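You operate a simulated robot arm through the tools that you are given. There is no shell and no other tool. Be economical: measure what you need, move in short steps, check, and stop when the job is done.

You run a simulated robot arm. Do the job below in one go: nothing can be reset, and whatever is moved stays where it is left.

TASK
Fill the blue tumbler with cold water to its 200 ml mark.
Fine: tap by the end wall; within 17 ml; a teaspoon spilt at most; stand it back where it was; tap off; leave the other tumbler empty.
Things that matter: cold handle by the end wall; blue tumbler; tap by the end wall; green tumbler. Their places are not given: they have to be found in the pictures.

Only the result counts: the job must be done as asked and must still hold three seconds after the hand-in. Knocking over, shifting, dropping, spilling or breaking anything else fails it.

THE ROBOT
A 6-joint arm with a two-finger parallel gripper, fixed in place. Base frame: the origin is at the foot of the arm, x ahead of it, y to its left, z up; the work surface is at about z = 0.88. Lengths are in m, angles in rad, forces in N, time in s.
With the tool pointing down near the work surface it reaches from about 0.36 to 0.82 m from the base axis. Its first joint turns from -2.897 to 2.897 rad. Payload 3.91 kg.
Tool frame: the origin (TCP) lies between the finger pads and is the grasp point; the fingertips stand 0.03 m ahead of it; z points along the fingers, y is the line along which they close. Largest opening 0.11 m; finger width 0.02, thickness 0.01; the body of the gripper, 0.048 by 0.112 m, starts 0.055 m behind the TCP.
Orientation is that of the tool frame in the base frame, as [roll, pitch, yaw] about the fixed x, y, z axes, in that order (R = Rz(yaw) Ry(pitch) Rx(roll)). With the fingers straight down and closing along the base's y, the tool's x points along the base's -x, its y along +y and its z along -z.

THE INTERFACE
- The arm moves only by the tool step_arm. Its argument "deltas" is a list of rows, each an object (a shift or turn left out is 0, a gripper value left out holds the last) with "dp": the shift along the tool's x, y, z in units of 50 mm (1.0 is 50 mm), a list of three; "rot": the turn, a rotation vector about the tool's x, y, z in units of 6 degrees (1.0 is 6 degrees), a list of three. In form: [{"dp": [tx, ty, tz], "rot": [ax, ay, az]}, ...]. A call has 1 to 20 rows; each row shifts and turns the commanded pose from where the row before left it, along the tool's axes as they then stand. "fingers" is the closure, from 0 (fully open) to 1 (shut), set as the call begins (left out, the last holds). A call with a number of a shift or a turn outside -1 to 1 is refused whole. Each row takes 0.2 s and may step no farther than 0.05 m and 0.15 rad from the row before; otherwise, or with a gripper value out of range, the whole call is refused. Where a pose cannot be reached the arm comes as near as it can. A force on the tool above 50 N (or 10 N above the force at the start of the call, whichever is more), or a blocked arm, ends the call early, and 0.2 s more pass. Each finger travels about 0.045 m/s and halts on what it meets, pressing with about 31 N; the grip force reading is that of the motor and also rises with nothing between the fingers. The clock runs only during rows and for 0.2 s after the last one: add rows that do not move to give the fingers time. It gives the time, the measured TCP pose, the force on the tool (base axes), the opening and the grip force at its end, in the units of the frame above (readings bear some noise).
- Cameras (640 x 400 px; columns grow to the right, rows downward): "scene" is fixed at [0.3987, -0.6499, 1.4729]; the picture's right is [0.96, 0.28, 0.00], its down [0.11, -0.38, -0.92] and it looks along [-0.26, 0.88, -0.40] (base axes); focal length 321 px, centre (320, 200). "wrist" rides on the gripper at [-0.036, 0, -0.057] in the tool frame; the picture's right is [0.00, -1.00, 0.00], its down [0.97, 0.00, -0.24] and it looks along [0.24, 0.00, 0.97] (tool axes); focal length 218 px, centre (320, 200).
- get_image(camera): a new picture of that camera. The clock stands still meanwhile.
- lift_body(by): slides the trunk up (or, below 0, down) by that many m; the arm rides with it, the base frame stays. It gives what a move gives, with no picture.
- pixel_to_xyz(camera, pixels): for up to 12 pixels [column, row] of the newest picture of that camera ("zoom" is the newest enlarged one), the place [x, y, z] in the base frame of the surface seen there, good to about 0.003 m. The clock stands still meanwhile.
- zoom(camera, box): a new picture of the part [left, top, right, bottom] of that camera's present view, enlarged. The clock stands still meanwhile.
- job_done(): hands the job in; it is judged then, once.

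Keep the steps short. Do not move on a guess: measure, check each grasp and each placing, and mend mistakes. In all there are 80 turns and 46 pictures (those below and enlarged ones count). Leave the gripper open and the arm clear of the work at the hand-in unless told otherwise, and finish with a single line.

The tools are called after ">>>" as a command line: name --argument value ..., lists and objects as JSON in quotes. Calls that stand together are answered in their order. step_arm: Moves the arm, as the interface text tells. Its arguments: {"type":"object","properties":{"deltas":{"type":"array"},"fingers":{"type":"number"}},"required":["deltas"]} The other tools are called the same way: lift_body (by) slides the trunk up or down; get_image (camera) takes a picture; pixel_to_xyz (camera, pixels) gives the place of the surface under pixels of a picture; zoom (camera, box) takes an enlarged picture of a part of a camera's view; job_done () hands the job in.

At the start:

```text
t: 0.0
ee_pos: [0.3803, 0.3801, 1.2395]
tool_rot: [3.14, 0.001, 3.141]
contact_force: [0.1, -0.2, -1.1]
grip_width: 0.1101
finger_force: 0.0
trunk travel left (down, up): [-0.575, 0.035]
```

scene: 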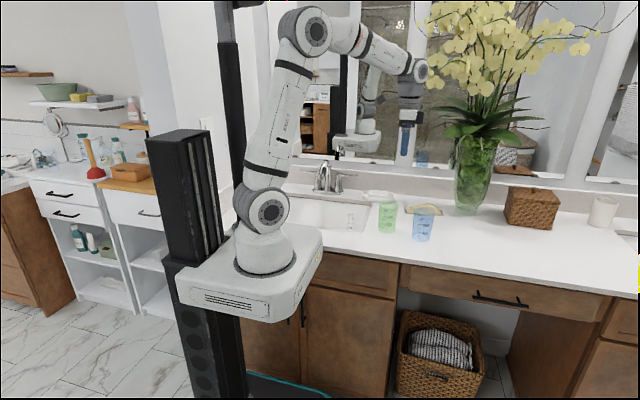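
wrist: 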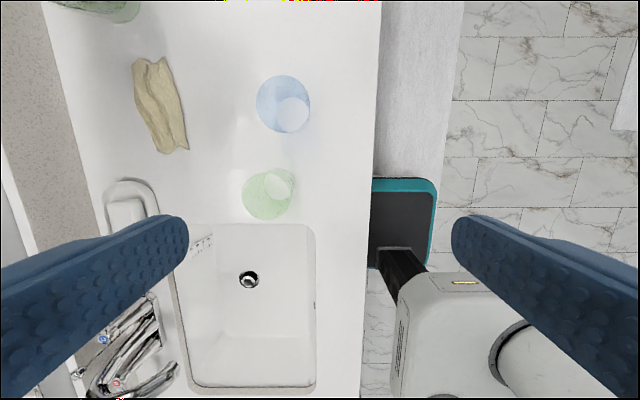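

I'll look closely at the sink with its tap and at the tumblers before moving.

>>> zoom --camera "scene" --box '[270, 140, 470, 265]'

>>> zoom --camera "wrist" --box '[40, 160, 340, 400]'

>>> zoom --camera "scene" --box '[0, 60, 220, 260]'

```text
3.20 times, centred on (370, 202) of scene
```

zoom: 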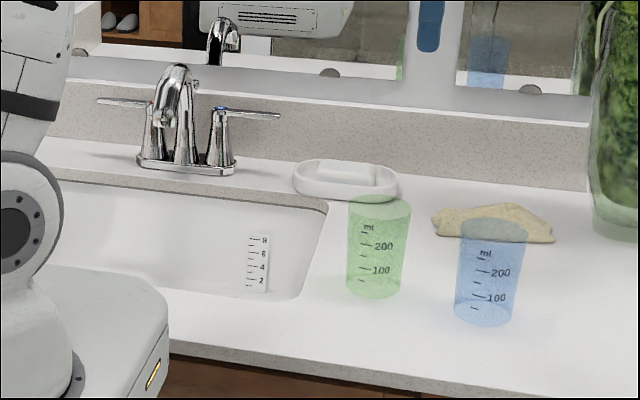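

```text
1.67 times, centred on (190, 280) of wrist
```

zoom: 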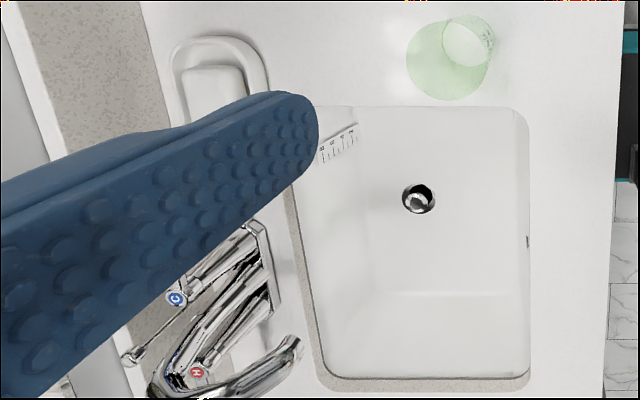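

```text
2.00 times, centred on (110, 160) of scene
```

zoom: 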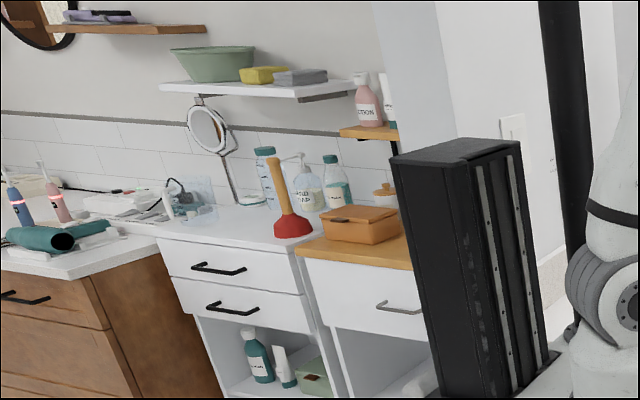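

The cold handle is the right one (blue "C", +x side). I'll measure the tap, levers, tumblers and sink.

>>> zoom --camera "scene" --box '[295, 150, 375, 200]'

>>> pixel_to_xyz --camera "wrist" --pixels '[[248, 280], [292, 112], [283, 100], [277, 187], [268, 195], [320, 100], [180, 225], [316, 240], [250, 220], [100, 340], [340, 150], [248, 378]]'

```text
8.00 times, centred on (335, 175) of scene
```

zoom: 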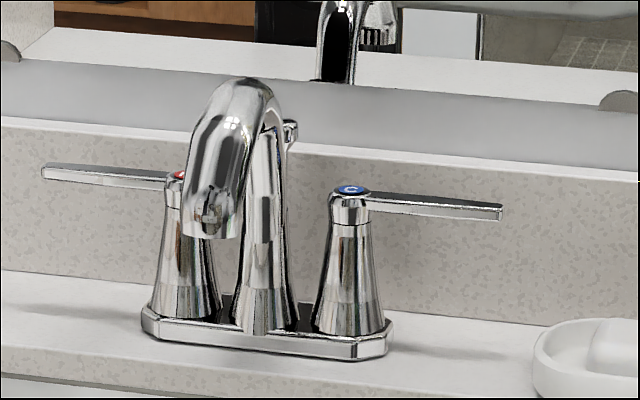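

```text
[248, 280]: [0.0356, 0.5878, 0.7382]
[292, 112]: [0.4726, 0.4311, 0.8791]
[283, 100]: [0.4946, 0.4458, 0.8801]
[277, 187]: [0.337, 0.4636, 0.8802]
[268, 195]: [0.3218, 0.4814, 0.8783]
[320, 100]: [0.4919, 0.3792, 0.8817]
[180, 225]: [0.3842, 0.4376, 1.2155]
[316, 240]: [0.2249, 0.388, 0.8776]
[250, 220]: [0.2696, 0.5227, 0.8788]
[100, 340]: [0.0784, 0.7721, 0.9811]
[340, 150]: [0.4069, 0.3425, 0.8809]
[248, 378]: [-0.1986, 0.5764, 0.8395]
```

>>> pixel_to_xyz --camera "zoom" --pixels '[[352, 190], [380, 200], [440, 206], [498, 212], [208, 215], [205, 236], [178, 176], [50, 171], [345, 300], [230, 90], [265, 320], [190, 170]]'

>>> zoom --camera "scene" --box '[370, 180, 450, 250]'

```text
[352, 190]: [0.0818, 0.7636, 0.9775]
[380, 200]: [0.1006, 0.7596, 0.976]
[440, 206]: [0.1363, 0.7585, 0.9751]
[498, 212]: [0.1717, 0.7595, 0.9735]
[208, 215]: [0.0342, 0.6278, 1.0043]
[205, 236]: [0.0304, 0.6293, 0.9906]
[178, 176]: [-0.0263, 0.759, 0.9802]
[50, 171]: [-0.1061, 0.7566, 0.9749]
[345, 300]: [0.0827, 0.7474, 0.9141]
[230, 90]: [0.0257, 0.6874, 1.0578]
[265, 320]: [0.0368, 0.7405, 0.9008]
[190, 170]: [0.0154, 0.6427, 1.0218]
```

```text
5.71 times, centred on (410, 215) of scene
```

zoom: 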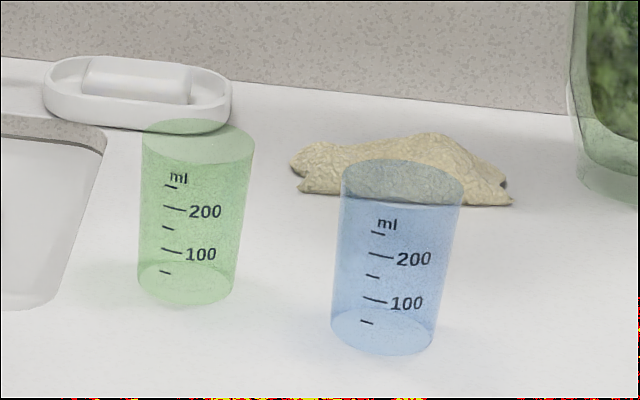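

>>> pixel_to_xyz --camera "zoom" --pixels '[[390, 300], [390, 345], [400, 205], [340, 178], [462, 188], [332, 330], [434, 340], [385, 352], [405, 160], [190, 300], [200, 160], [395, 256]]'

```text
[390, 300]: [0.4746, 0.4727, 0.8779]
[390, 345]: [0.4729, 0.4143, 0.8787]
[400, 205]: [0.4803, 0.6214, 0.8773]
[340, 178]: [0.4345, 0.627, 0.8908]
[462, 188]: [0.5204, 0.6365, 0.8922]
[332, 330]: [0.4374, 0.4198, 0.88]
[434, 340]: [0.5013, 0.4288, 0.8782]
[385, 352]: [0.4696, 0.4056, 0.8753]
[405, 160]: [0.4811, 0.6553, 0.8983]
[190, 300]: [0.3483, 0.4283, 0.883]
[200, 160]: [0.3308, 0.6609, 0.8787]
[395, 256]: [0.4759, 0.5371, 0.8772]
```

The depth reading passes through the tumbler, so I worked its shape out from the outline. It is centred at about (0.47, 0.432), 0.10 tall, with a rim about 75 mm wide. Next I'll measure the walls behind the lever and the inside of the sink.

>>> get_image --camera "scene"

>>> pixel_to_xyz --camera "scene" --pixels '[[356, 182], [356, 175], [370, 172], [356, 168], [335, 150], [347, 200], [330, 199], [330, 205], [355, 222], [345, 230], [368, 206], [380, 197]]'

>>> pixel_to_xyz --camera "wrist" --pixels '[[230, 280], [200, 280], [193, 300], [190, 330], [180, 300], [172, 310], [260, 250], [248, 262], [248, 300], [240, 275], [300, 300], [260, 330]]'

```text
38 pictures are left
```

scene: 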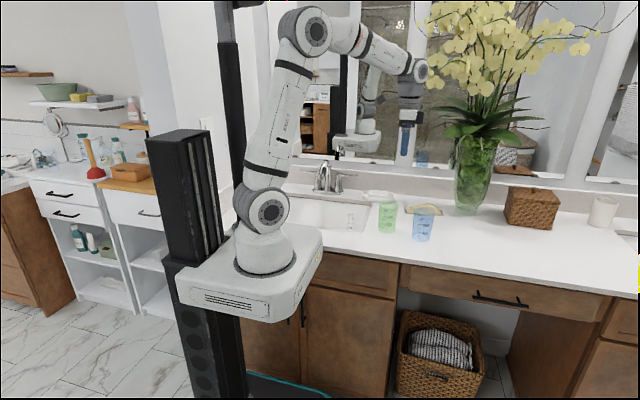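

```text
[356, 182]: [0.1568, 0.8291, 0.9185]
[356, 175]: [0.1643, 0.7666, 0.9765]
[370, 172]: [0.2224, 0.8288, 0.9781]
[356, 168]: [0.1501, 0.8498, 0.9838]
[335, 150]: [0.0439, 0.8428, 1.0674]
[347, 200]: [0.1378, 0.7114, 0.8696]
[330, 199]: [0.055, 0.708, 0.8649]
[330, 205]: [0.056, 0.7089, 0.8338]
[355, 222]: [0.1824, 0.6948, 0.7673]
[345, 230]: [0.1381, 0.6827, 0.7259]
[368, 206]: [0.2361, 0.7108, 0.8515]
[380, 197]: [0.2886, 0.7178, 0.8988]
```

```text
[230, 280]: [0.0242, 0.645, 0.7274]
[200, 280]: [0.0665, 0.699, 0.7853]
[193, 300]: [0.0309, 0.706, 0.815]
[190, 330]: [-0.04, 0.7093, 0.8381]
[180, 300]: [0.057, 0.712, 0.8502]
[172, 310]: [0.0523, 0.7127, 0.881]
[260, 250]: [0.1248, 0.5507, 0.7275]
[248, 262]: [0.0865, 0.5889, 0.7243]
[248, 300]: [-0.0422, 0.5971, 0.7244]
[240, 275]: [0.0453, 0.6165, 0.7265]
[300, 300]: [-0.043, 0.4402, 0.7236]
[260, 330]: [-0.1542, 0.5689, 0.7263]
```

Readings so far:
- **Sink:** floor at z ≈ 0.726, back wall at y ≈ 0.70.
- **Spout:** outlet near (0.032, 0.632, 0.985).
- **Cold lever:** y ≈ 0.76, z ≈ 0.975, with the backsplash at y = 0.829.

The plan is to stand the blue tumbler on the sink floor under the spout, turn the lever on and then off, and return the tumbler. First I turn the tool 60° about the vertical and tilt it 45° outward, high and clear of everything.

>>> step_arm --deltas '[{"rot": [0, 0, -1]}, {"rot": [0, 0, -1]}, {"rot": [0, 0, -1]}, {"rot": [0, 0, -1]}, {"rot": [0, 0, -1]}, {"rot": [0, 0, -1]}, {"rot": [0, 0, -1]}, {"rot": [0, 0, -1]}, {"rot": [0, 0, -1]}, {"rot": [0, 0, -1]}, {"rot": [0, -1, 0]}, {"rot": [0, -1, 0]}, {"rot": [0, -1, 0]}, {"rot": [0, -1, 0]}, {"rot": [0, -1, 0]}, {"rot": [0, -1, 0]}, {"rot": [0, -1, 0]}, {"rot": [0, -0.5, 0]}, {}]' --fingers 0

>>> get_image --camera "scene"

>>> get_image --camera "wrist"

```text
t: 4.0
ee_pos: [0.3798, 0.3809, 1.2392]
tool_rot: [3.14, 0.786, -2.093]
contact_force: [0.6, -0.4, 0.1]
grip_width: 0.11
finger_force: 0.0
trunk travel left (down, up): [-0.575, 0.035]
```

```text
37 pictures are left
```

scene: 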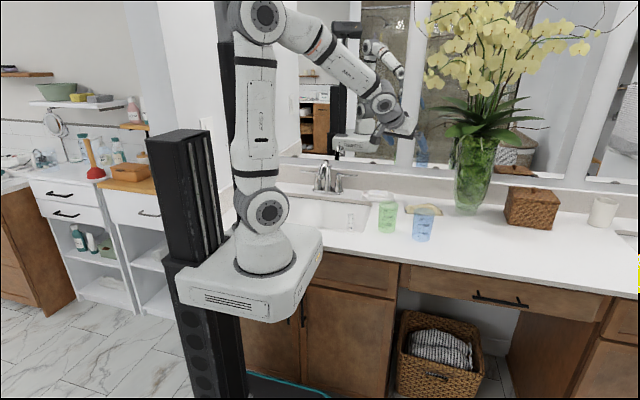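

```text
36 pictures are left
```

wrist: 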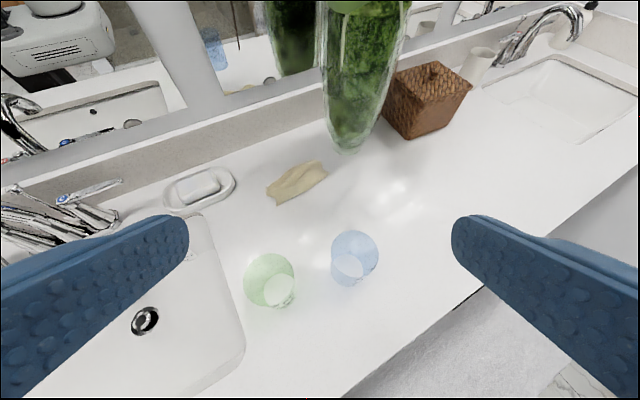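

The wrist view shows a second sink and tap further along the counter, so I need to know which one is by the end wall. I'll measure it and look at both ends.

>>> pixel_to_xyz --camera "wrist" --pixels '[[575, 15], [520, 55], [560, 110], [620, 90], [625, 35], [600, 8], [480, 65], [90, 190], [20, 215], [145, 320], [560, 190], [380, 340]]'

>>> zoom --camera "wrist" --box '[440, 0, 640, 150]'

>>> zoom --camera "scene" --box '[180, 80, 420, 230]'

>>> zoom --camera "scene" --box '[480, 100, 640, 300]'

```text
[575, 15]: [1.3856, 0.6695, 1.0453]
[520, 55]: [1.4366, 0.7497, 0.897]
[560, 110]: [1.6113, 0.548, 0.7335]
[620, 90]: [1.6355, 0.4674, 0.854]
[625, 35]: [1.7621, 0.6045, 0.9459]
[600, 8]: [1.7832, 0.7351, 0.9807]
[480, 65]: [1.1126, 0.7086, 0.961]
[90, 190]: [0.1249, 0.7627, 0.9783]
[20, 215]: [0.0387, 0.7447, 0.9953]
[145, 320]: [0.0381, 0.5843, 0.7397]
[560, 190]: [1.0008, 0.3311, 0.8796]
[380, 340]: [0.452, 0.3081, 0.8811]
```

```text
2.67 times, centred on (540, 75) of wrist
```

zoom: 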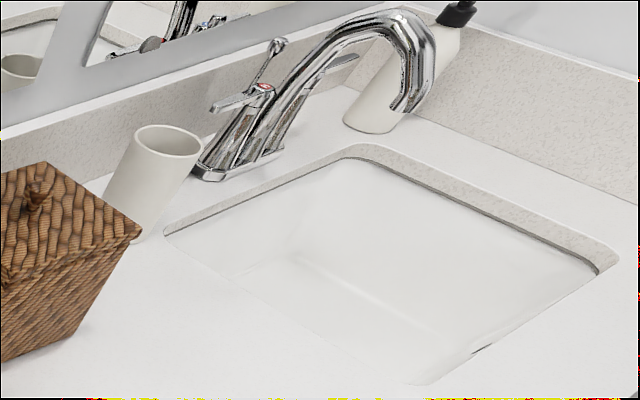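

```text
2.67 times, centred on (300, 155) of scene
```

zoom: 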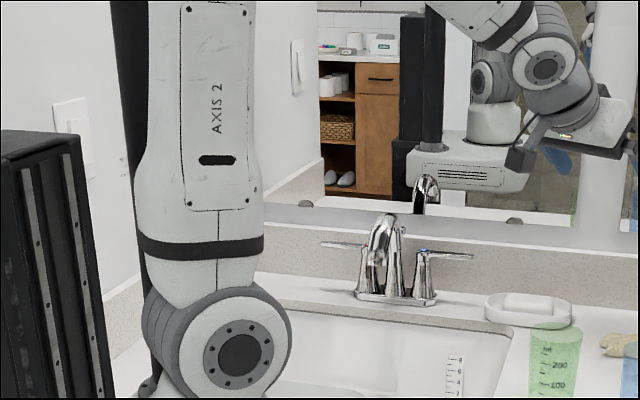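

```text
2.00 times, centred on (560, 200) of scene
```

zoom: 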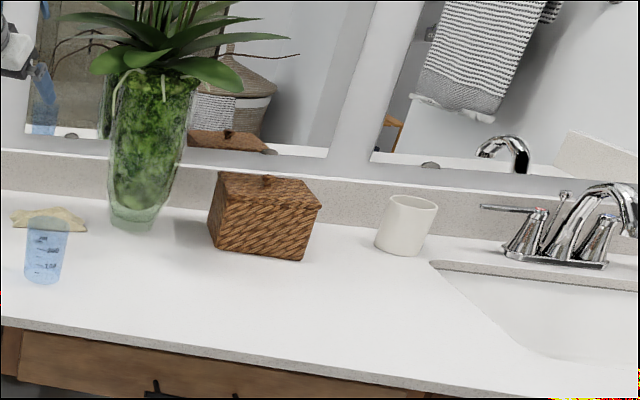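

The other tap is at x ≈ 1.5, out of reach. This nearer tap has the end wall with the side splash beside it and is the only one I can use. Next I move to a pre-grasp 0.12 m back along the tool axis from the blue tumbler.

>>> step_arm --deltas '[{"dp": [0.46, -0.172, 0.478]}, {"dp": [0.46, -0.172, 0.478]}, {"dp": [0.46, -0.172, 0.478]}, {"dp": [0.46, -0.172, 0.478]}, {"dp": [0.46, -0.172, 0.478]}, {"dp": [0.46, -0.172, 0.478]}, {}, {}]'

>>> get_image --camera "wrist"

>>> zoom --camera "scene" --box '[330, 140, 490, 260]'

```text
t: 5.8
ee_pos: [0.4257, 0.3567, 1.0426]
tool_rot: [3.141, 0.787, -2.095]
contact_force: [-0.9, -0.5, -0.5]
grip_width: 0.1101
finger_force: 0.0
trunk travel left (down, up): [-0.575, 0.035]
```

```text
32 pictures are left
```

wrist: 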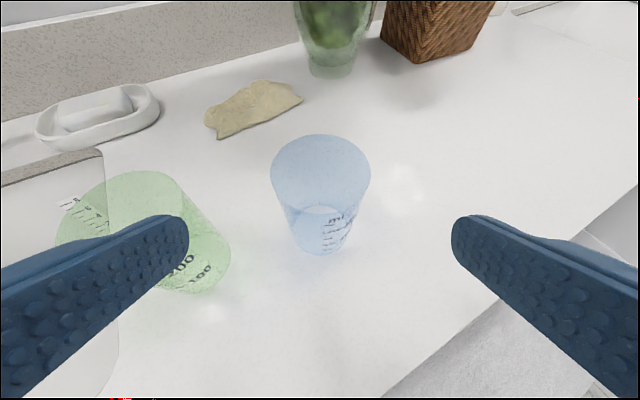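

```text
3.33 times, centred on (410, 200) of scene
```

zoom: 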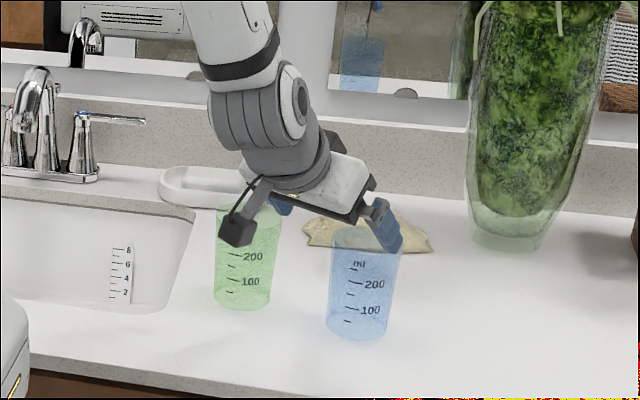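

The tumbler sits at column 320, on the tool's centre line. Its position by ray checks at (0.470, 0.432). I advance 0.122 m along the tool axis with the fingers open.

>>> step_arm --deltas '[{"dp": [0, 0, 0.407]}, {"dp": [0, 0, 0.407]}, {"dp": [0, 0, 0.407]}, {"dp": [0, 0, 0.407]}, {"dp": [0, 0, 0.407]}, {"dp": [0, 0, 0.407]}, {}, {}]'

>>> get_image --camera "wrist"

```text
t: 7.6
ee_pos: [0.4682, 0.4315, 0.9548]
tool_rot: [-3.142, 0.784, -2.094]
contact_force: [1.1, 0.0, 0.2]
grip_width: 0.11
finger_force: 0.1
trunk travel left (down, up): [-0.575, 0.035]
```

```text
30 pictures are left
```

wrist: 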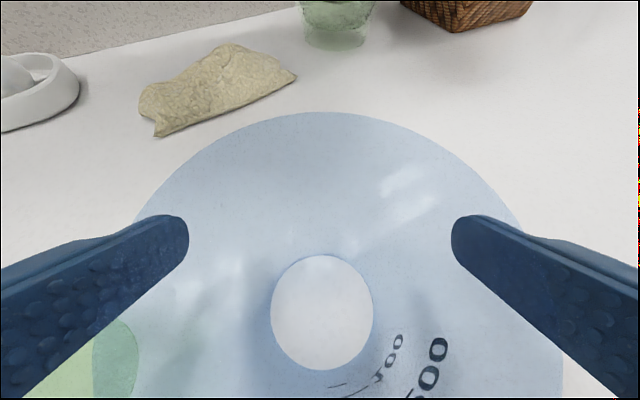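

The tumbler is centred between the fingers, so I close on it.

>>> step_arm --deltas '[{}, {}, {}, {}, {}, {}]' --fingers 0.6

```text
t: 9.0
ee_pos: [0.469, 0.4316, 0.9562]
tool_rot: [-3.141, 0.786, -2.095]
contact_force: [0.4, -0.2, -0.3]
grip_width: 0.0669
finger_force: 31.1
trunk travel left (down, up): [-0.575, 0.035]
```

It's gripped at 67 mm and 31 N. I lift 3 cm straight up and check.

>>> step_arm --deltas '[{"dp": [-0.21, 0, -0.21]}, {"dp": [-0.21, 0, -0.21]}, {}]'

>>> zoom --camera "scene" --box '[330, 140, 490, 260]'

```text
t: 9.8
ee_pos: [0.4692, 0.4336, 0.9858]
tool_rot: [3.14, 0.786, -2.095]
contact_force: [0.3, -0.2, -1.1]
grip_width: 0.0672
finger_force: 31.0
trunk travel left (down, up): [-0.575, 0.035]
```

```text
3.33 times, centred on (410, 200) of scene
```

zoom: 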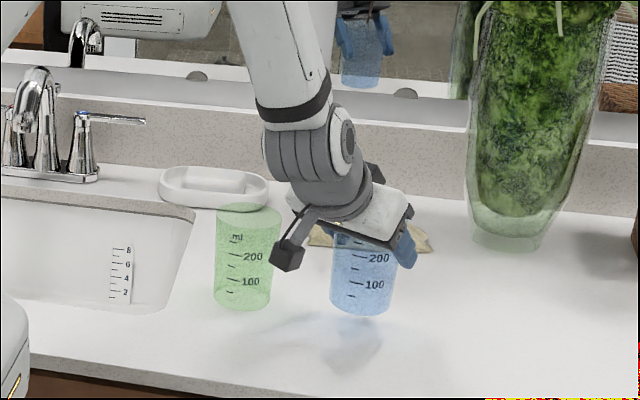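

It's upright and clear of the counter. A dark box hangs near the gripper at zoom (287, 255), so I measure it before moving over the green tumbler.

>>> pixel_to_xyz --camera "zoom" --pixels '[[287, 255], [287, 268], [315, 218], [405, 245], [375, 172], [350, 215], [300, 100]]'

```text
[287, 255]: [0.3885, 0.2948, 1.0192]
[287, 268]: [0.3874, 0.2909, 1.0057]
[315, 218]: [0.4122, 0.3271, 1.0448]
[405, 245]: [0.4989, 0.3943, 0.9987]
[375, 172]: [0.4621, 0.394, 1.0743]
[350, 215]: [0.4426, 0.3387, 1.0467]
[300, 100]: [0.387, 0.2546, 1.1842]
```

The box rides on the gripper's underside, 0.137 m behind the TCP and 0.09 m below the axis. It will stay inside the sink opening as long as I descend with TCP y ≥ 0.58. I lift to z ≈ 1.11, cross over to x ≈ 0.13 and turn to face straight along +y.

>>> step_arm --deltas '[{"dp": [-0.4425, 0, -0.4425]}, {"dp": [-0.4425, 0, -0.4425]}, {"dp": [-0.4425, 0, -0.4425]}, {"dp": [-0.4425, 0, -0.4425]}, {"dp": [0.173, 0.511, -0.173]}, {"dp": [0.173, 0.511, -0.173]}, {"dp": [0.173, 0.511, -0.173]}, {"dp": [0.173, 0.511, -0.173]}, {"dp": [0.173, 0.511, -0.173]}, {"dp": [0.173, 0.511, -0.173]}, {"dp": [0.173, 0.511, -0.173]}, {"dp": [0.173, 0.511, -0.173]}, {"dp": [0.173, 0.511, -0.173]}, {"dp": [0.173, 0.511, -0.173]}, {"dp": [0.173, 0.511, -0.173]}, {"dp": [0.173, 0.511, -0.173]}, {}]'

>>> step_arm --deltas '[{"rot": [-0.589, 0, -0.589]}, {"rot": [-0.589, 0, -0.589]}, {"rot": [-0.589, 0, -0.589]}, {"rot": [-0.589, 0, -0.589]}, {"rot": [-0.589, 0, -0.589]}, {"rot": [-0.589, 0, -0.589]}, {}]'

>>> get_image --camera "wrist"

>>> zoom --camera "scene" --box '[240, 100, 440, 260]'

```text
t: 13.4
ee_pos: [0.3081, 0.38, 1.0981]
tool_rot: [3.131, 0.782, -2.094]
contact_force: [0.0, 0.5, -0.1]
grip_width: 0.0668
finger_force: 31.2
out of reach, approached as far as the arm can: row 9, 10, 11, 12, 13, 14, 15, 16
trunk travel left (down, up): [-0.575, 0.035]
```

```text
t: 15.0
ee_pos: [0.3078, 0.3792, 1.0975]
tool_rot: [3.14, 0.785, -1.57]
contact_force: [0.7, -0.8, 0.1]
grip_width: 0.0668
finger_force: 31.4
trunk travel left (down, up): [-0.575, 0.035]
```

```text
28 pictures are left
```

wrist: 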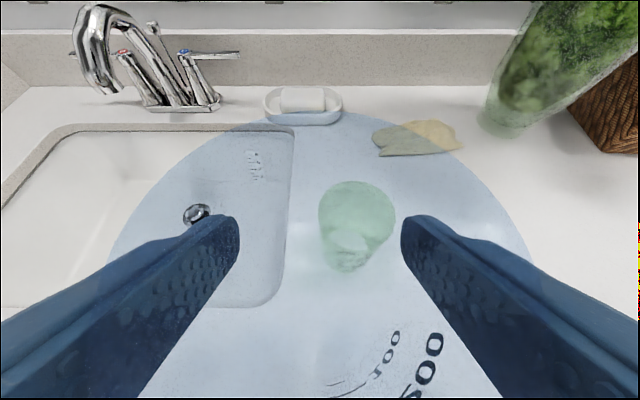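

```text
2.50 times, centred on (340, 180) of scene
```

zoom: 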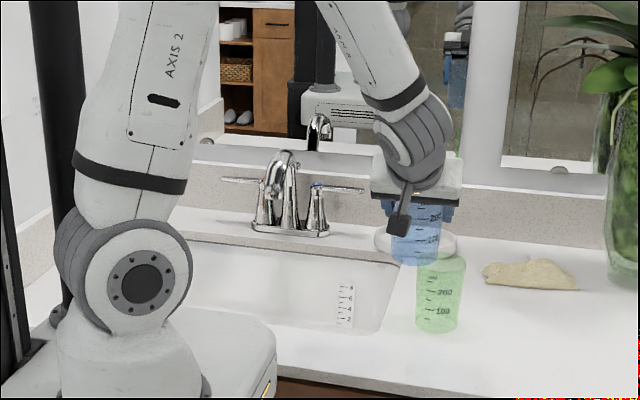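

Part of the crossing was out of reach at the 60° heading. The turn to 90° is done, and the TCP is at (0.308, 0.379, 1.098). I go diagonally to (0.13, 0.60) above the sink, right of the spout.

>>> step_arm --deltas '[{"dp": [-0.39, 0.445, 0.39]}, {"dp": [-0.39, 0.445, 0.39]}, {"dp": [-0.39, 0.445, 0.39]}, {"dp": [-0.39, 0.445, 0.39]}, {"dp": [-0.39, 0.445, 0.39]}, {"dp": [-0.39, 0.445, 0.39]}, {"dp": [-0.39, 0.445, 0.39]}, {"dp": [-0.39, 0.445, 0.39]}, {}, {}]'

>>> get_image --camera "wrist"

```text
t: 17.2
ee_pos: [0.1315, 0.6001, 1.0982]
tool_rot: [-3.141, 0.786, -1.573]
contact_force: [-0.4, 0.2, -0.9]
grip_width: 0.0667
finger_force: 30.5
trunk travel left (down, up): [-0.575, 0.035]
```

```text
26 pictures are left
```

wrist: 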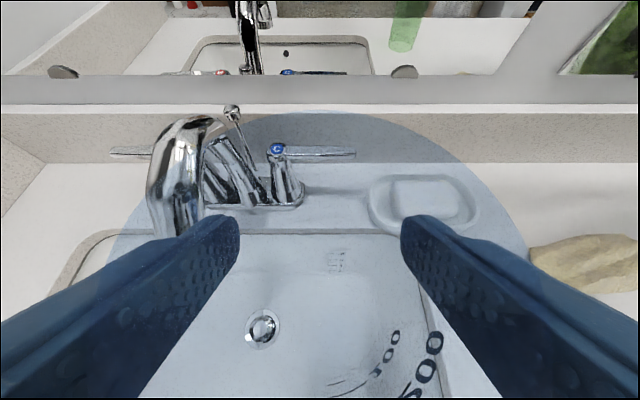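

I measure the drain flange and the spout from here.

>>> pixel_to_xyz --camera "wrist" --pixels '[[262, 328], [244, 328], [281, 328], [262, 308], [262, 303], [180, 232], [165, 225], [198, 225], [175, 150], [350, 153], [320, 300], [330, 250]]'

```text
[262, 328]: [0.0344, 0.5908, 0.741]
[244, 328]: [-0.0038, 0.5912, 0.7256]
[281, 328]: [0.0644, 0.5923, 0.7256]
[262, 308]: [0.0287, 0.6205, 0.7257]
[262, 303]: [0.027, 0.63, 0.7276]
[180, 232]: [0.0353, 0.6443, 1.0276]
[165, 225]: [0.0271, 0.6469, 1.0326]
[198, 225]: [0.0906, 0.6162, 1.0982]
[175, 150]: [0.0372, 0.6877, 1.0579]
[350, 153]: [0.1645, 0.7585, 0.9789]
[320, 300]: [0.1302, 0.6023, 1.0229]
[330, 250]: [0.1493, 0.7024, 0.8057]
```

Drain centre is about (0.031, 0.590), with the flange under 0.03 in radius. The spout outlet is about (0.033, 0.640). I'll stand the tumbler at (0.052, 0.647), which keeps it off the flange and still well under the outlet. I descend here first, to the right of the spout.

>>> step_arm --deltas '[{"dp": [0.4, 0, 0.4]}, {"dp": [0.4, 0, 0.4]}, {"dp": [0.4, 0, 0.4]}, {"dp": [0.4, 0, 0.4]}, {"dp": [0.4, 0, 0.4]}, {"dp": [0.4, 0, 0.4]}, {"dp": [0.4, 0, 0.4]}, {"dp": [0.4, 0, 0.4]}, {"dp": [0.4, 0, 0.4]}, {"dp": [0.4, 0, 0.4]}, {}, {}]'

>>> get_image --camera "scene"

```text
t: 19.8
ee_pos: [0.1435, 0.6234, 0.8285]
tool_rot: [3.106, 0.777, -1.597]
contact_force: [-0.2, 0.2, -0.5]
grip_width: 0.0664
finger_force: 30.4
out of reach, approached as far as the arm can: row 6, 7, 8, 9, 10
trunk travel left (down, up): [-0.575, 0.035]
```

```text
25 pictures are left
```

scene: 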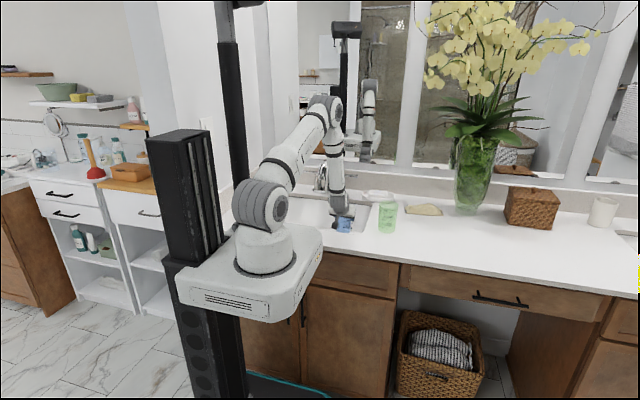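

The arm can't go lower like this, so the trunk must come down instead. First I check that the base plate has room in front of the counter.

>>> pixel_to_xyz --camera "scene" --pixels '[[320, 240], [300, 232], [285, 312], [270, 300], [318, 262], [240, 225], [335, 258], [395, 262], [320, 135], [335, 200]]'

```text
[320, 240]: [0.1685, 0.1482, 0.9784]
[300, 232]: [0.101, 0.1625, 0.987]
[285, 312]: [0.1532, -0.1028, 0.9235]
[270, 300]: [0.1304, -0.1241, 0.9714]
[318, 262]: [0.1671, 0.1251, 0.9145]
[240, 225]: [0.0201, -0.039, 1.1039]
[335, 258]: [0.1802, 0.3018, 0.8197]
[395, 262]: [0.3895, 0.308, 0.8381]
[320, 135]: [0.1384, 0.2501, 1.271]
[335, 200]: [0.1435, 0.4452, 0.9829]
```

The base plate ends at y ≈ 0.17 and the counter front is at 0.30, so there is room. I raise the tool back to z ≈ 0.97 and square it up, then lower the trunk by 0.155.

>>> step_arm --deltas '[{"dp": [-0.278, 0.04, -0.389]}, {"dp": [-0.278, 0.04, -0.389]}, {"dp": [-0.278, 0.04, -0.389]}, {"dp": [-0.278, 0.04, -0.389]}, {"dp": [-0.278, 0.04, -0.389]}, {"dp": [-0.278, 0.04, -0.389]}, {"rot": [0.164, -0.076, -0.176]}, {}]'

```text
t: 21.6
ee_pos: [0.1351, 0.6048, 0.9736]
tool_rot: [-3.113, 0.792, -1.543]
contact_force: [-0.3, 0.9, -0.3]
grip_width: 0.0666
finger_force: 31.0
out of reach, approached as far as the arm can: row 1
trunk travel left (down, up): [-0.575, 0.035]
```

The orientation had already recovered on its own, so I undo that correction and lower the trunk in small stages.

>>> step_arm --deltas '[{"rot": [-0.155, 0.06, 0.18]}, {}]'

>>> lift_body --by -0.08

>>> lift_body --by -0.07

>>> zoom --camera "scene" --box '[220, 90, 420, 260]'

```text
t: 22.2
ee_pos: [0.1338, 0.6049, 0.9728]
tool_rot: [3.14, 0.788, -1.573]
contact_force: [0.0, -1.0, -0.9]
grip_width: 0.0666
finger_force: 31.0
trunk travel left (down, up): [-0.575, 0.035]
```

```text
t: 23.4
ee_pos: [0.133, 0.6059, 0.8932]
tool_rot: [3.141, 0.786, -1.572]
contact_force: [0.7, -0.8, -0.7]
grip_width: 0.0667
finger_force: 30.9
trunk travel left (down, up): [-0.495, 0.115]
```

```text
t: 24.4
ee_pos: [0.1341, 0.6053, 0.8239]
tool_rot: [3.141, 0.787, -1.575]
contact_force: [0.1, 0.5, -0.9]
grip_width: 0.0665
finger_force: 31.1
trunk travel left (down, up): [-0.425, 0.185]
```

```text
2.35 times, centred on (320, 175) of scene
```

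zoom: 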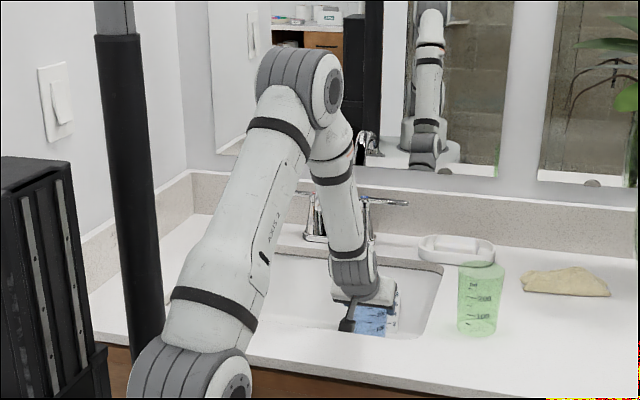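

The tumbler is inside the sink and the forearm is well in front of the spout. I move back to y = 0.647, then slide left to x = 0.052.

>>> step_arm --deltas '[{"dp": [-0.24, 0, 0.354]}, {"dp": [-0.24, 0, 0.354]}, {}, {"dp": [0, 0.41, 0]}, {"dp": [0, 0.41, 0]}, {"dp": [0, 0.41, 0]}, {"dp": [0, 0.41, 0]}, {}, {}]'

>>> get_image --camera "wrist"

```text
t: 26.4
ee_pos: [0.1088, 0.649, 0.8172]
tool_rot: [3.131, 0.782, -1.573]
contact_force: [0.2, 0.8, -0.3]
grip_width: 0.0667
finger_force: 31.1
out of reach, approached as far as the arm can: row 5, 6, 7
trunk travel left (down, up): [-0.425, 0.185]
```

```text
23 pictures are left
```

wrist: 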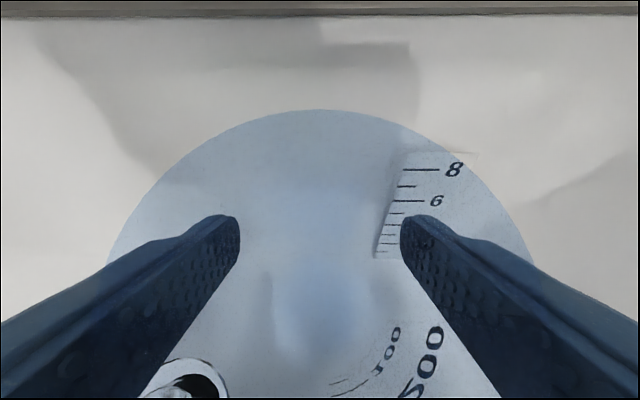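

The limit seems to depend on the tool heading compared with the arm's bearing: the heading must lead by more than about 10°. I turn the tool another 15° about the vertical and then slide left.

>>> step_arm --deltas '[{"rot": [-0.589, 0, -0.589]}, {"rot": [-0.589, 0, -0.589]}, {"rot": [-0.589, 0, -0.589]}, {}, {"dp": [-0.06, 0.37, 0.06]}, {"dp": [-0.06, 0.37, 0.06]}, {"dp": [-0.06, 0.37, 0.06]}, {}, {}]'

```text
t: 28.4
ee_pos: [0.0483, 0.6469, 0.8163]
tool_rot: [-3.141, 0.787, -1.31]
contact_force: [-1.1, 0.0, 0.0]
grip_width: 0.0664
finger_force: 30.9
trunk travel left (down, up): [-0.425, 0.185]
```

Now at (0.048, 0.647, 0.816). I lower 12 mm; the base should touch at TCP z ≈ 0.802.

>>> step_arm --deltas '[{"dp": [0.085, 0, 0.085]}, {"dp": [0.085, 0, 0.085]}, {}, {}]'

>>> zoom --camera "scene" --box '[290, 150, 390, 240]'

```text
t: 29.4
ee_pos: [0.0496, 0.647, 0.8037]
tool_rot: [-3.14, 0.787, -1.31]
contact_force: [0.4, -0.4, 0.5]
grip_width: 0.0664
finger_force: 30.6
trunk travel left (down, up): [-0.425, 0.185]
```

```text
4.44 times, centred on (340, 195) of scene
```

zoom: 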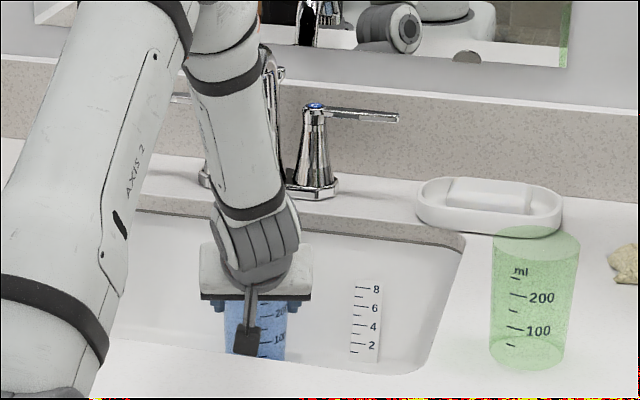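

No contact yet. I lower gently, a millimetre at a time.

>>> step_arm --deltas '[{"dp": [0.014, 0, 0.014]}, {}, {"dp": [0.014, 0, 0.014]}, {}]'

>>> step_arm --deltas '[{"dp": [0.014, 0, 0.014]}, {}, {}]'

```text
t: 30.4
ee_pos: [0.0501, 0.6466, 0.8004]
tool_rot: [-3.139, 0.787, -1.31]
contact_force: [0.3, 0.7, -1.0]
grip_width: 0.0662
finger_force: 31.2
trunk travel left (down, up): [-0.425, 0.185]
```

```text
t: 31.2
ee_pos: [0.0506, 0.6473, 0.8005]
tool_rot: [-3.14, 0.789, -1.309]
contact_force: [0.9, -0.1, 1.3]
grip_width: 0.0658
finger_force: 31.5
trunk travel left (down, up): [-0.425, 0.185]
```

>>> step_arm --deltas '[{"dp": [0.014, 0, 0.014]}, {}, {}]'

```text
t: 32.0
ee_pos: [0.0498, 0.6471, 0.8017]
tool_rot: [-3.14, 0.787, -1.308]
contact_force: [0.9, -1.1, 11.0]
grip_width: 0.0659
finger_force: 30.8
trunk travel left (down, up): [-0.425, 0.185]
```

Contact at 11 N, so the tumbler stands on the floor. I ease up a millimetre to unload it, then open.

>>> step_arm --deltas '[{"dp": [-0.014, 0, -0.014]}, {}]'

>>> step_arm --deltas '[{}, {}, {}, {}, {}]' --fingers 0

>>> get_image --camera "wrist"

```text
t: 32.6
ee_pos: [0.0498, 0.6481, 0.8012]
tool_rot: [-3.139, 0.785, -1.311]
contact_force: [0.9, 0.8, 3.2]
grip_width: 0.0662
finger_force: 31.1
trunk travel left (down, up): [-0.425, 0.185]
```

```text
t: 33.9
ee_pos: [0.0498, 0.6474, 0.8011]
tool_rot: [-3.141, 0.788, -1.311]
contact_force: [0.0, -1.4, 0.5]
grip_width: 0.1102
finger_force: 0.1
trunk travel left (down, up): [-0.425, 0.185]
```

```text
21 pictures are left
```

wrist: 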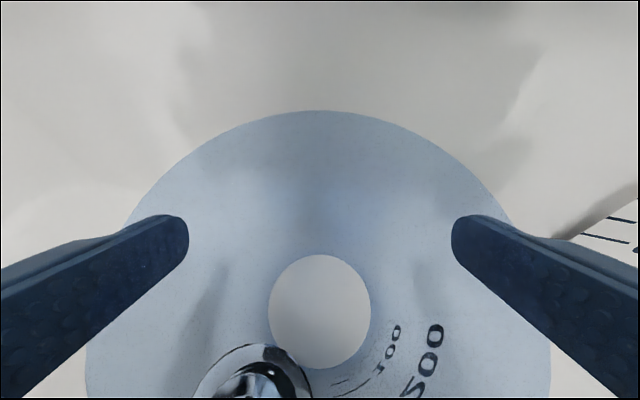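

It's standing upright, with its base just clear of the drain. I retreat 9 cm along the tool axis, then rise while backing away from the spout.

>>> step_arm --deltas '[{"dp": [0, 0, -0.45]}, {"dp": [0, 0, -0.45]}, {"dp": [0, 0, -0.45]}, {"dp": [0, 0, -0.45]}, {}, {"dp": [0, 0, -0.5]}, {"dp": [0, 0, -0.5]}, {"dp": [0, 0, -0.5]}, {}]'

>>> get_image --camera "wrist"

```text
t: 35.9
ee_pos: [0.079, 0.5337, 0.9186]
tool_rot: [-3.14, 0.788, -1.311]
contact_force: [-0.5, -0.6, 0.7]
grip_width: 0.11
finger_force: 0.1
trunk travel left (down, up): [-0.425, 0.185]
```

```text
20 pictures are left
```

wrist: 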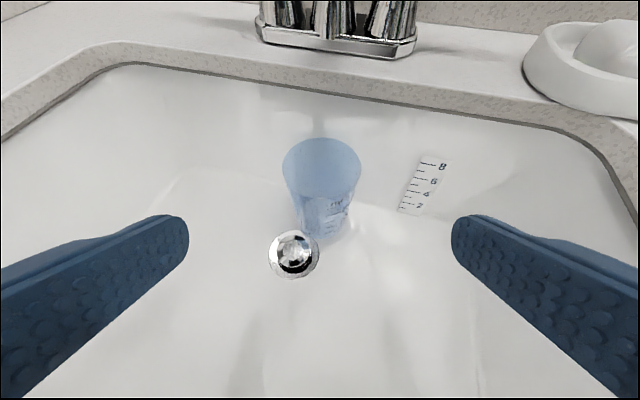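

The tumbler stands cleanly in the sink, rim centre about (0.051, 0.643). Next the lever. I raise the trunk back up, lift a little more, untilt the tool and turn it so the fingers close along y.

>>> lift_body --by 0.15

>>> step_arm --deltas '[{"dp": [-0.4, 0, -0.4]}, {"dp": [-0.4, 0, -0.4]}, {"dp": [-0.4, 0, -0.4]}, {"dp": [-0.4, 0, -0.4]}, {"rot": [0, 1, 0]}, {"rot": [0, 1, 0]}, {"rot": [0, 1, 0]}, {"rot": [0, 1, 0]}, {"rot": [0, 1, 0]}, {"rot": [0, 1, 0]}, {"rot": [0, 1, 0]}, {"rot": [0, 0.5, 0]}, {}]' --fingers 0.6

```text
t: 37.6
ee_pos: [0.0786, 0.5348, 1.0683]
tool_rot: [-3.14, 0.788, -1.311]
contact_force: [0.4, 0.0, -0.2]
grip_width: 0.1102
finger_force: 0.1
trunk travel left (down, up): [-0.575, 0.035]
```

```text
t: 40.4
ee_pos: [0.0789, 0.5349, 1.1811]
tool_rot: [-3.141, -0.001, -1.311]
contact_force: [0.0, -0.7, 0.1]
grip_width: 0.0442
finger_force: 0.2
trunk travel left (down, up): [-0.575, 0.035]
```

Tool is straight down. I turn 75° more and move to hover at (0.15, 0.73), still high.

>>> step_arm --deltas '[{"rot": [0, 0, -1]}, {"rot": [0, 0, -1]}, {"rot": [0, 0, -1]}, {"rot": [0, 0, -1]}, {"rot": [0, 0, -1]}, {"rot": [0, 0, -1]}, {"rot": [0, 0, -1]}, {"rot": [0, 0, -1]}, {"rot": [0, 0, -1]}, {"rot": [0, 0, -1]}, {"rot": [0, 0, -1]}, {"rot": [0, 0, -1]}, {"rot": [0, 0, -0.5]}, {}]'

>>> step_arm --deltas '[{"dp": [0.24, -0.65, 0]}, {"dp": [0.24, -0.65, 0]}, {"dp": [0.24, -0.65, 0]}, {"dp": [0.24, -0.65, 0]}, {"dp": [0.24, -0.65, 0]}, {"dp": [0.24, -0.65, 0]}, {}, {}]'

>>> zoom --camera "scene" --box '[270, 100, 430, 220]'

>>> get_image --camera "wrist"

```text
t: 43.4
ee_pos: [0.0794, 0.5347, 1.1809]
tool_rot: [-3.141, -0.001, 0.001]
contact_force: [0.6, 0.3, 0.6]
grip_width: 0.0441
finger_force: 0.1
trunk travel left (down, up): [-0.575, 0.035]
```

```text
t: 45.2
ee_pos: [0.15, 0.7294, 1.1805]
tool_rot: [-3.141, -0.002, -0.003]
contact_force: [-0.1, 1.3, -0.1]
grip_width: 0.0442
finger_force: 0.1
trunk travel left (down, up): [-0.575, 0.035]
```

```text
3.33 times, centred on (350, 160) of scene
```

zoom: 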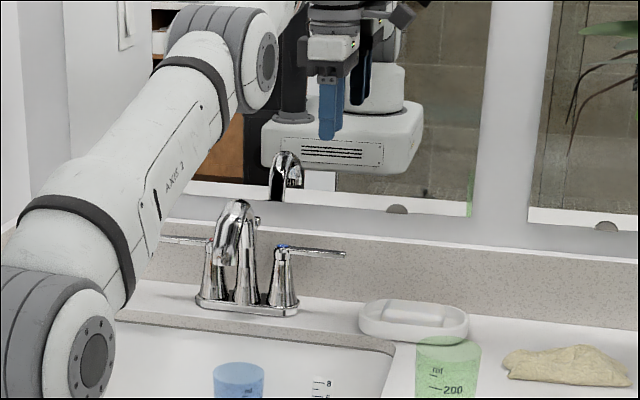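

```text
18 pictures are left
```

wrist: 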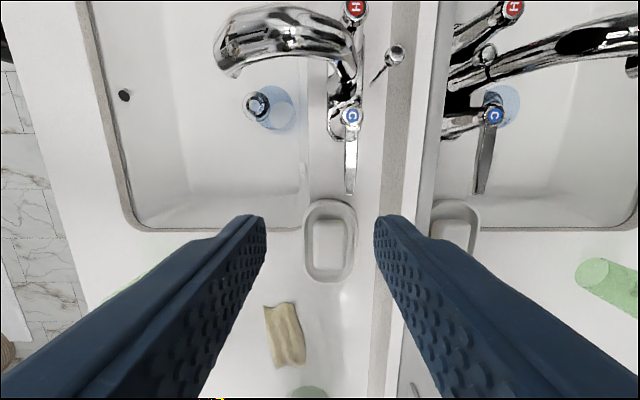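

From above I measure the lever ends, the pivot and the spout tip.

>>> pixel_to_xyz --camera "wrist" --pixels '[[352, 116], [350, 145], [350, 188], [345, 165], [354, 165], [228, 70], [237, 40], [222, 55], [250, 45], [394, 56], [347, 188], [365, 160]]'

```text
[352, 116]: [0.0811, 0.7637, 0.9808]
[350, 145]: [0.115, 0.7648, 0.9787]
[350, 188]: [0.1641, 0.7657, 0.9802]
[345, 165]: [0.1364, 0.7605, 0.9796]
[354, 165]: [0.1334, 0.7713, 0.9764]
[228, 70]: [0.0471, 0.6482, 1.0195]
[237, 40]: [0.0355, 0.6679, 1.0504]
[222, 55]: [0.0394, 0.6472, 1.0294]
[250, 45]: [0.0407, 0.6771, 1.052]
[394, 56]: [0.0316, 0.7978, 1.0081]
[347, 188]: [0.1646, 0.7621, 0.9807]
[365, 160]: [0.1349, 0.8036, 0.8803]
```

The lever runs along y ≈ 0.7655 at z ≈ 0.98, pivot (0.081, 0.764). I centre the open fingers over it at x = 0.15 and descend to straddle it.

>>> step_arm --deltas '[{"dp": [0, -0.36, 0]}, {"dp": [0, -0.36, 0]}, {"dp": [0, 0, 0.48]}, {"dp": [0, 0, 0.48]}, {"dp": [0, 0, 0.48]}, {"dp": [0, 0, 0.48]}, {"dp": [0, 0, 0.48]}, {"dp": [0, 0, 0.48]}, {}, {}]'

>>> get_image --camera "wrist"

```text
t: 47.4
ee_pos: [0.1465, 0.7346, 1.0264]
tool_rot: [-3.139, 0.001, -0.002]
contact_force: [0.5, 0.4, 0.4]
grip_width: 0.0441
finger_force: 0.1
out of reach, approached as far as the arm can: row 1, 2
trunk travel left (down, up): [-0.575, 0.035]
```

```text
17 pictures are left
```

wrist: 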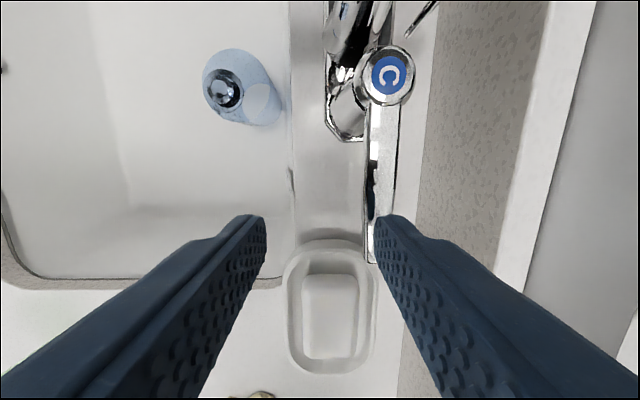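

It's still 3 cm short in y. At this lower height I try y again; the tips are at 0.996, still above the lever.

>>> step_arm --deltas '[{"dp": [0.06, -0.31, 0]}, {"dp": [0, -0.31, 0]}, {}, {}]'

```text
t: 48.4
ee_pos: [0.1509, 0.7637, 1.0278]
tool_rot: [-3.141, -0.001, -0.003]
contact_force: [0.6, 0.1, 0.1]
grip_width: 0.0441
finger_force: 0.0
trunk travel left (down, up): [-0.575, 0.035]
```

Reached. Now I descend 43 mm to straddle the lever.

>>> step_arm --deltas '[{"dp": [0, -0.02, 0.29]}, {"dp": [0, 0, 0.29]}, {"dp": [0, 0, 0.28]}, {}, {}]'

>>> zoom --camera "scene" --box '[290, 130, 410, 220]'

```text
t: 49.6
ee_pos: [0.1501, 0.7674, 0.9847]
tool_rot: [-3.141, 0.0, -0.003]
contact_force: [0.4, -0.3, 0.0]
grip_width: 0.044
finger_force: 0.1
trunk travel left (down, up): [-0.575, 0.035]
```

```text
4.44 times, centred on (350, 175) of scene
```

zoom: 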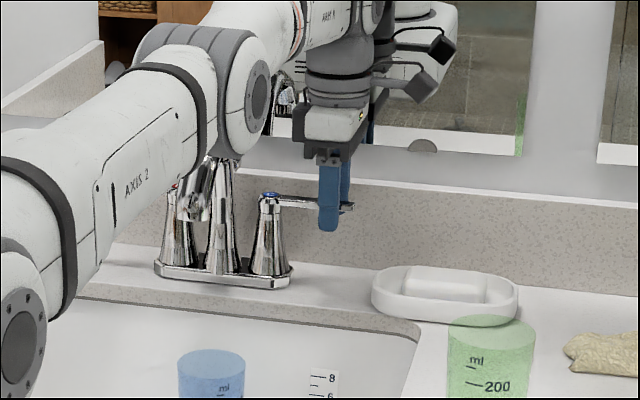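

The fingers straddle the lever. I narrow the gap slightly, pull 2 cm towards the front, and watch the force, the lever and any water.

>>> step_arm --deltas '[{}, {}, {"dp": [0, 0.1, 0]}, {"dp": [0, 0.1, 0]}, {"dp": [0, 0.1, 0]}, {"dp": [0, 0.1, 0]}]' --fingers 0.75

>>> zoom --camera "scene" --box '[290, 140, 390, 230]'

```text
t: 51.0
ee_pos: [0.1507, 0.7473, 0.9848]
tool_rot: [-3.141, 0.0, -0.001]
contact_force: [-0.2, -0.3, 0.6]
grip_width: 0.0277
finger_force: 0.1
trunk travel left (down, up): [-0.575, 0.035]
```

```text
4.44 times, centred on (340, 185) of scene
```

zoom: 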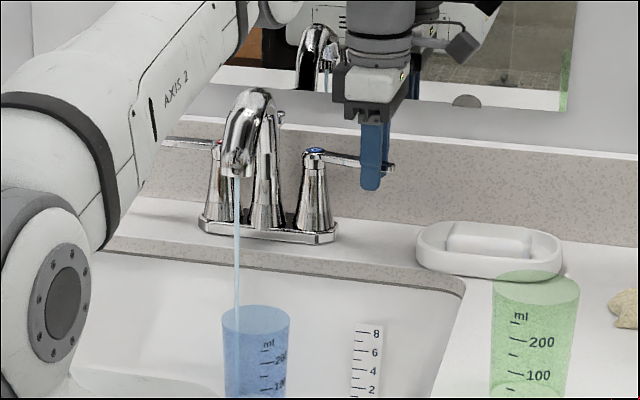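

Pulling forward opens it. A thin stream is falling inside the rim. I look at the level now while the clock stands still.

>>> zoom --camera "scene" --box '[325, 200, 375, 240]'

>>> get_image --camera "wrist"

```text
10.00 times, centred on (350, 220) of scene
```

zoom: 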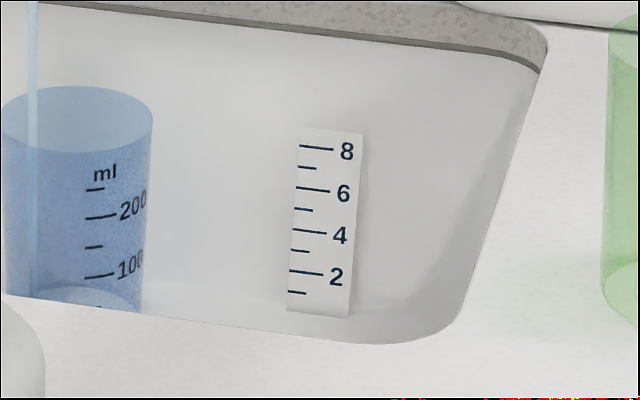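

```text
13 pictures are left
```

wrist: 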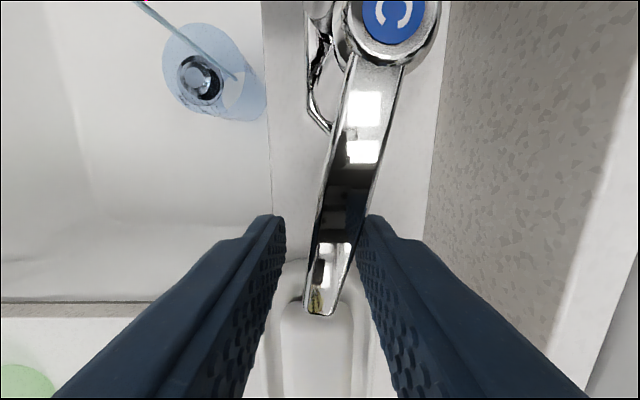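

The 100 and 200 marks are visible over the sink edge. I wait one second and check the level to learn the flow rate.

>>> step_arm --deltas '[{}, {}, {}, {}, {}]'

>>> zoom --camera "scene" --box '[315, 203, 365, 235]'

```text
t: 52.2
ee_pos: [0.1506, 0.748, 0.985]
tool_rot: [-3.14, -0.001, -0.002]
contact_force: [0.2, -0.8, 0.0]
grip_width: 0.0278
finger_force: 0.0
trunk travel left (down, up): [-0.575, 0.035]
```

```text
12.50 times, centred on (340, 219) of scene
```

zoom: 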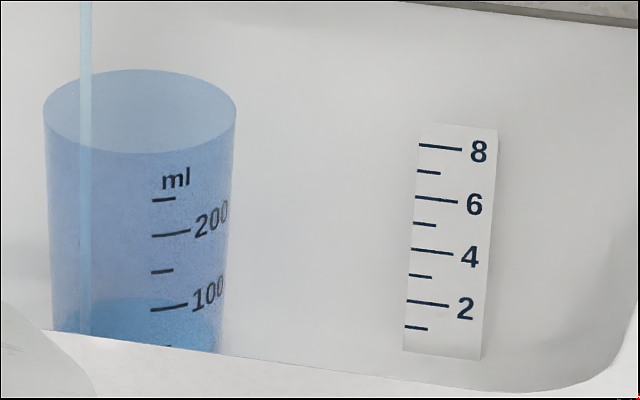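

The surface's back edge is at row 298, so its front edge would be near row 372, roughly 20–25 ml. Flow is about 15 ml/s. I wait 4 s more and check again.

>>> step_arm --deltas '[{}, {}, {}, {}, {}, {}, {}, {}, {}, {}, {}, {}, {}, {}, {}, {}, {}, {}, {}]'

>>> zoom --camera "scene" --box '[315, 203, 365, 235]'

```text
t: 56.2
ee_pos: [0.1492, 0.7463, 0.9846]
tool_rot: [-3.14, 0.0, -0.002]
contact_force: [0.4, -0.1, 0.0]
grip_width: 0.0274
finger_force: 0.0
trunk travel left (down, up): [-0.575, 0.035]
```

```text
12.50 times, centred on (340, 219) of scene
```

zoom: 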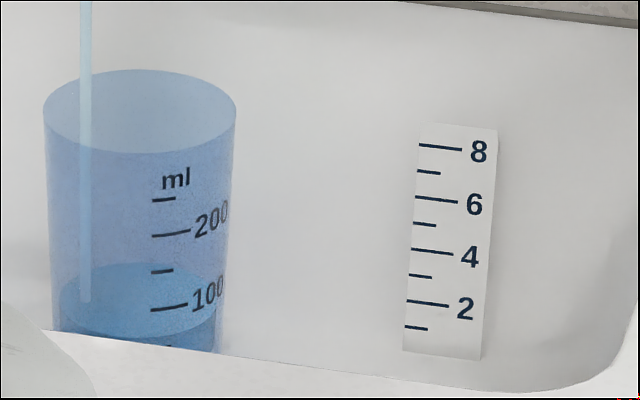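

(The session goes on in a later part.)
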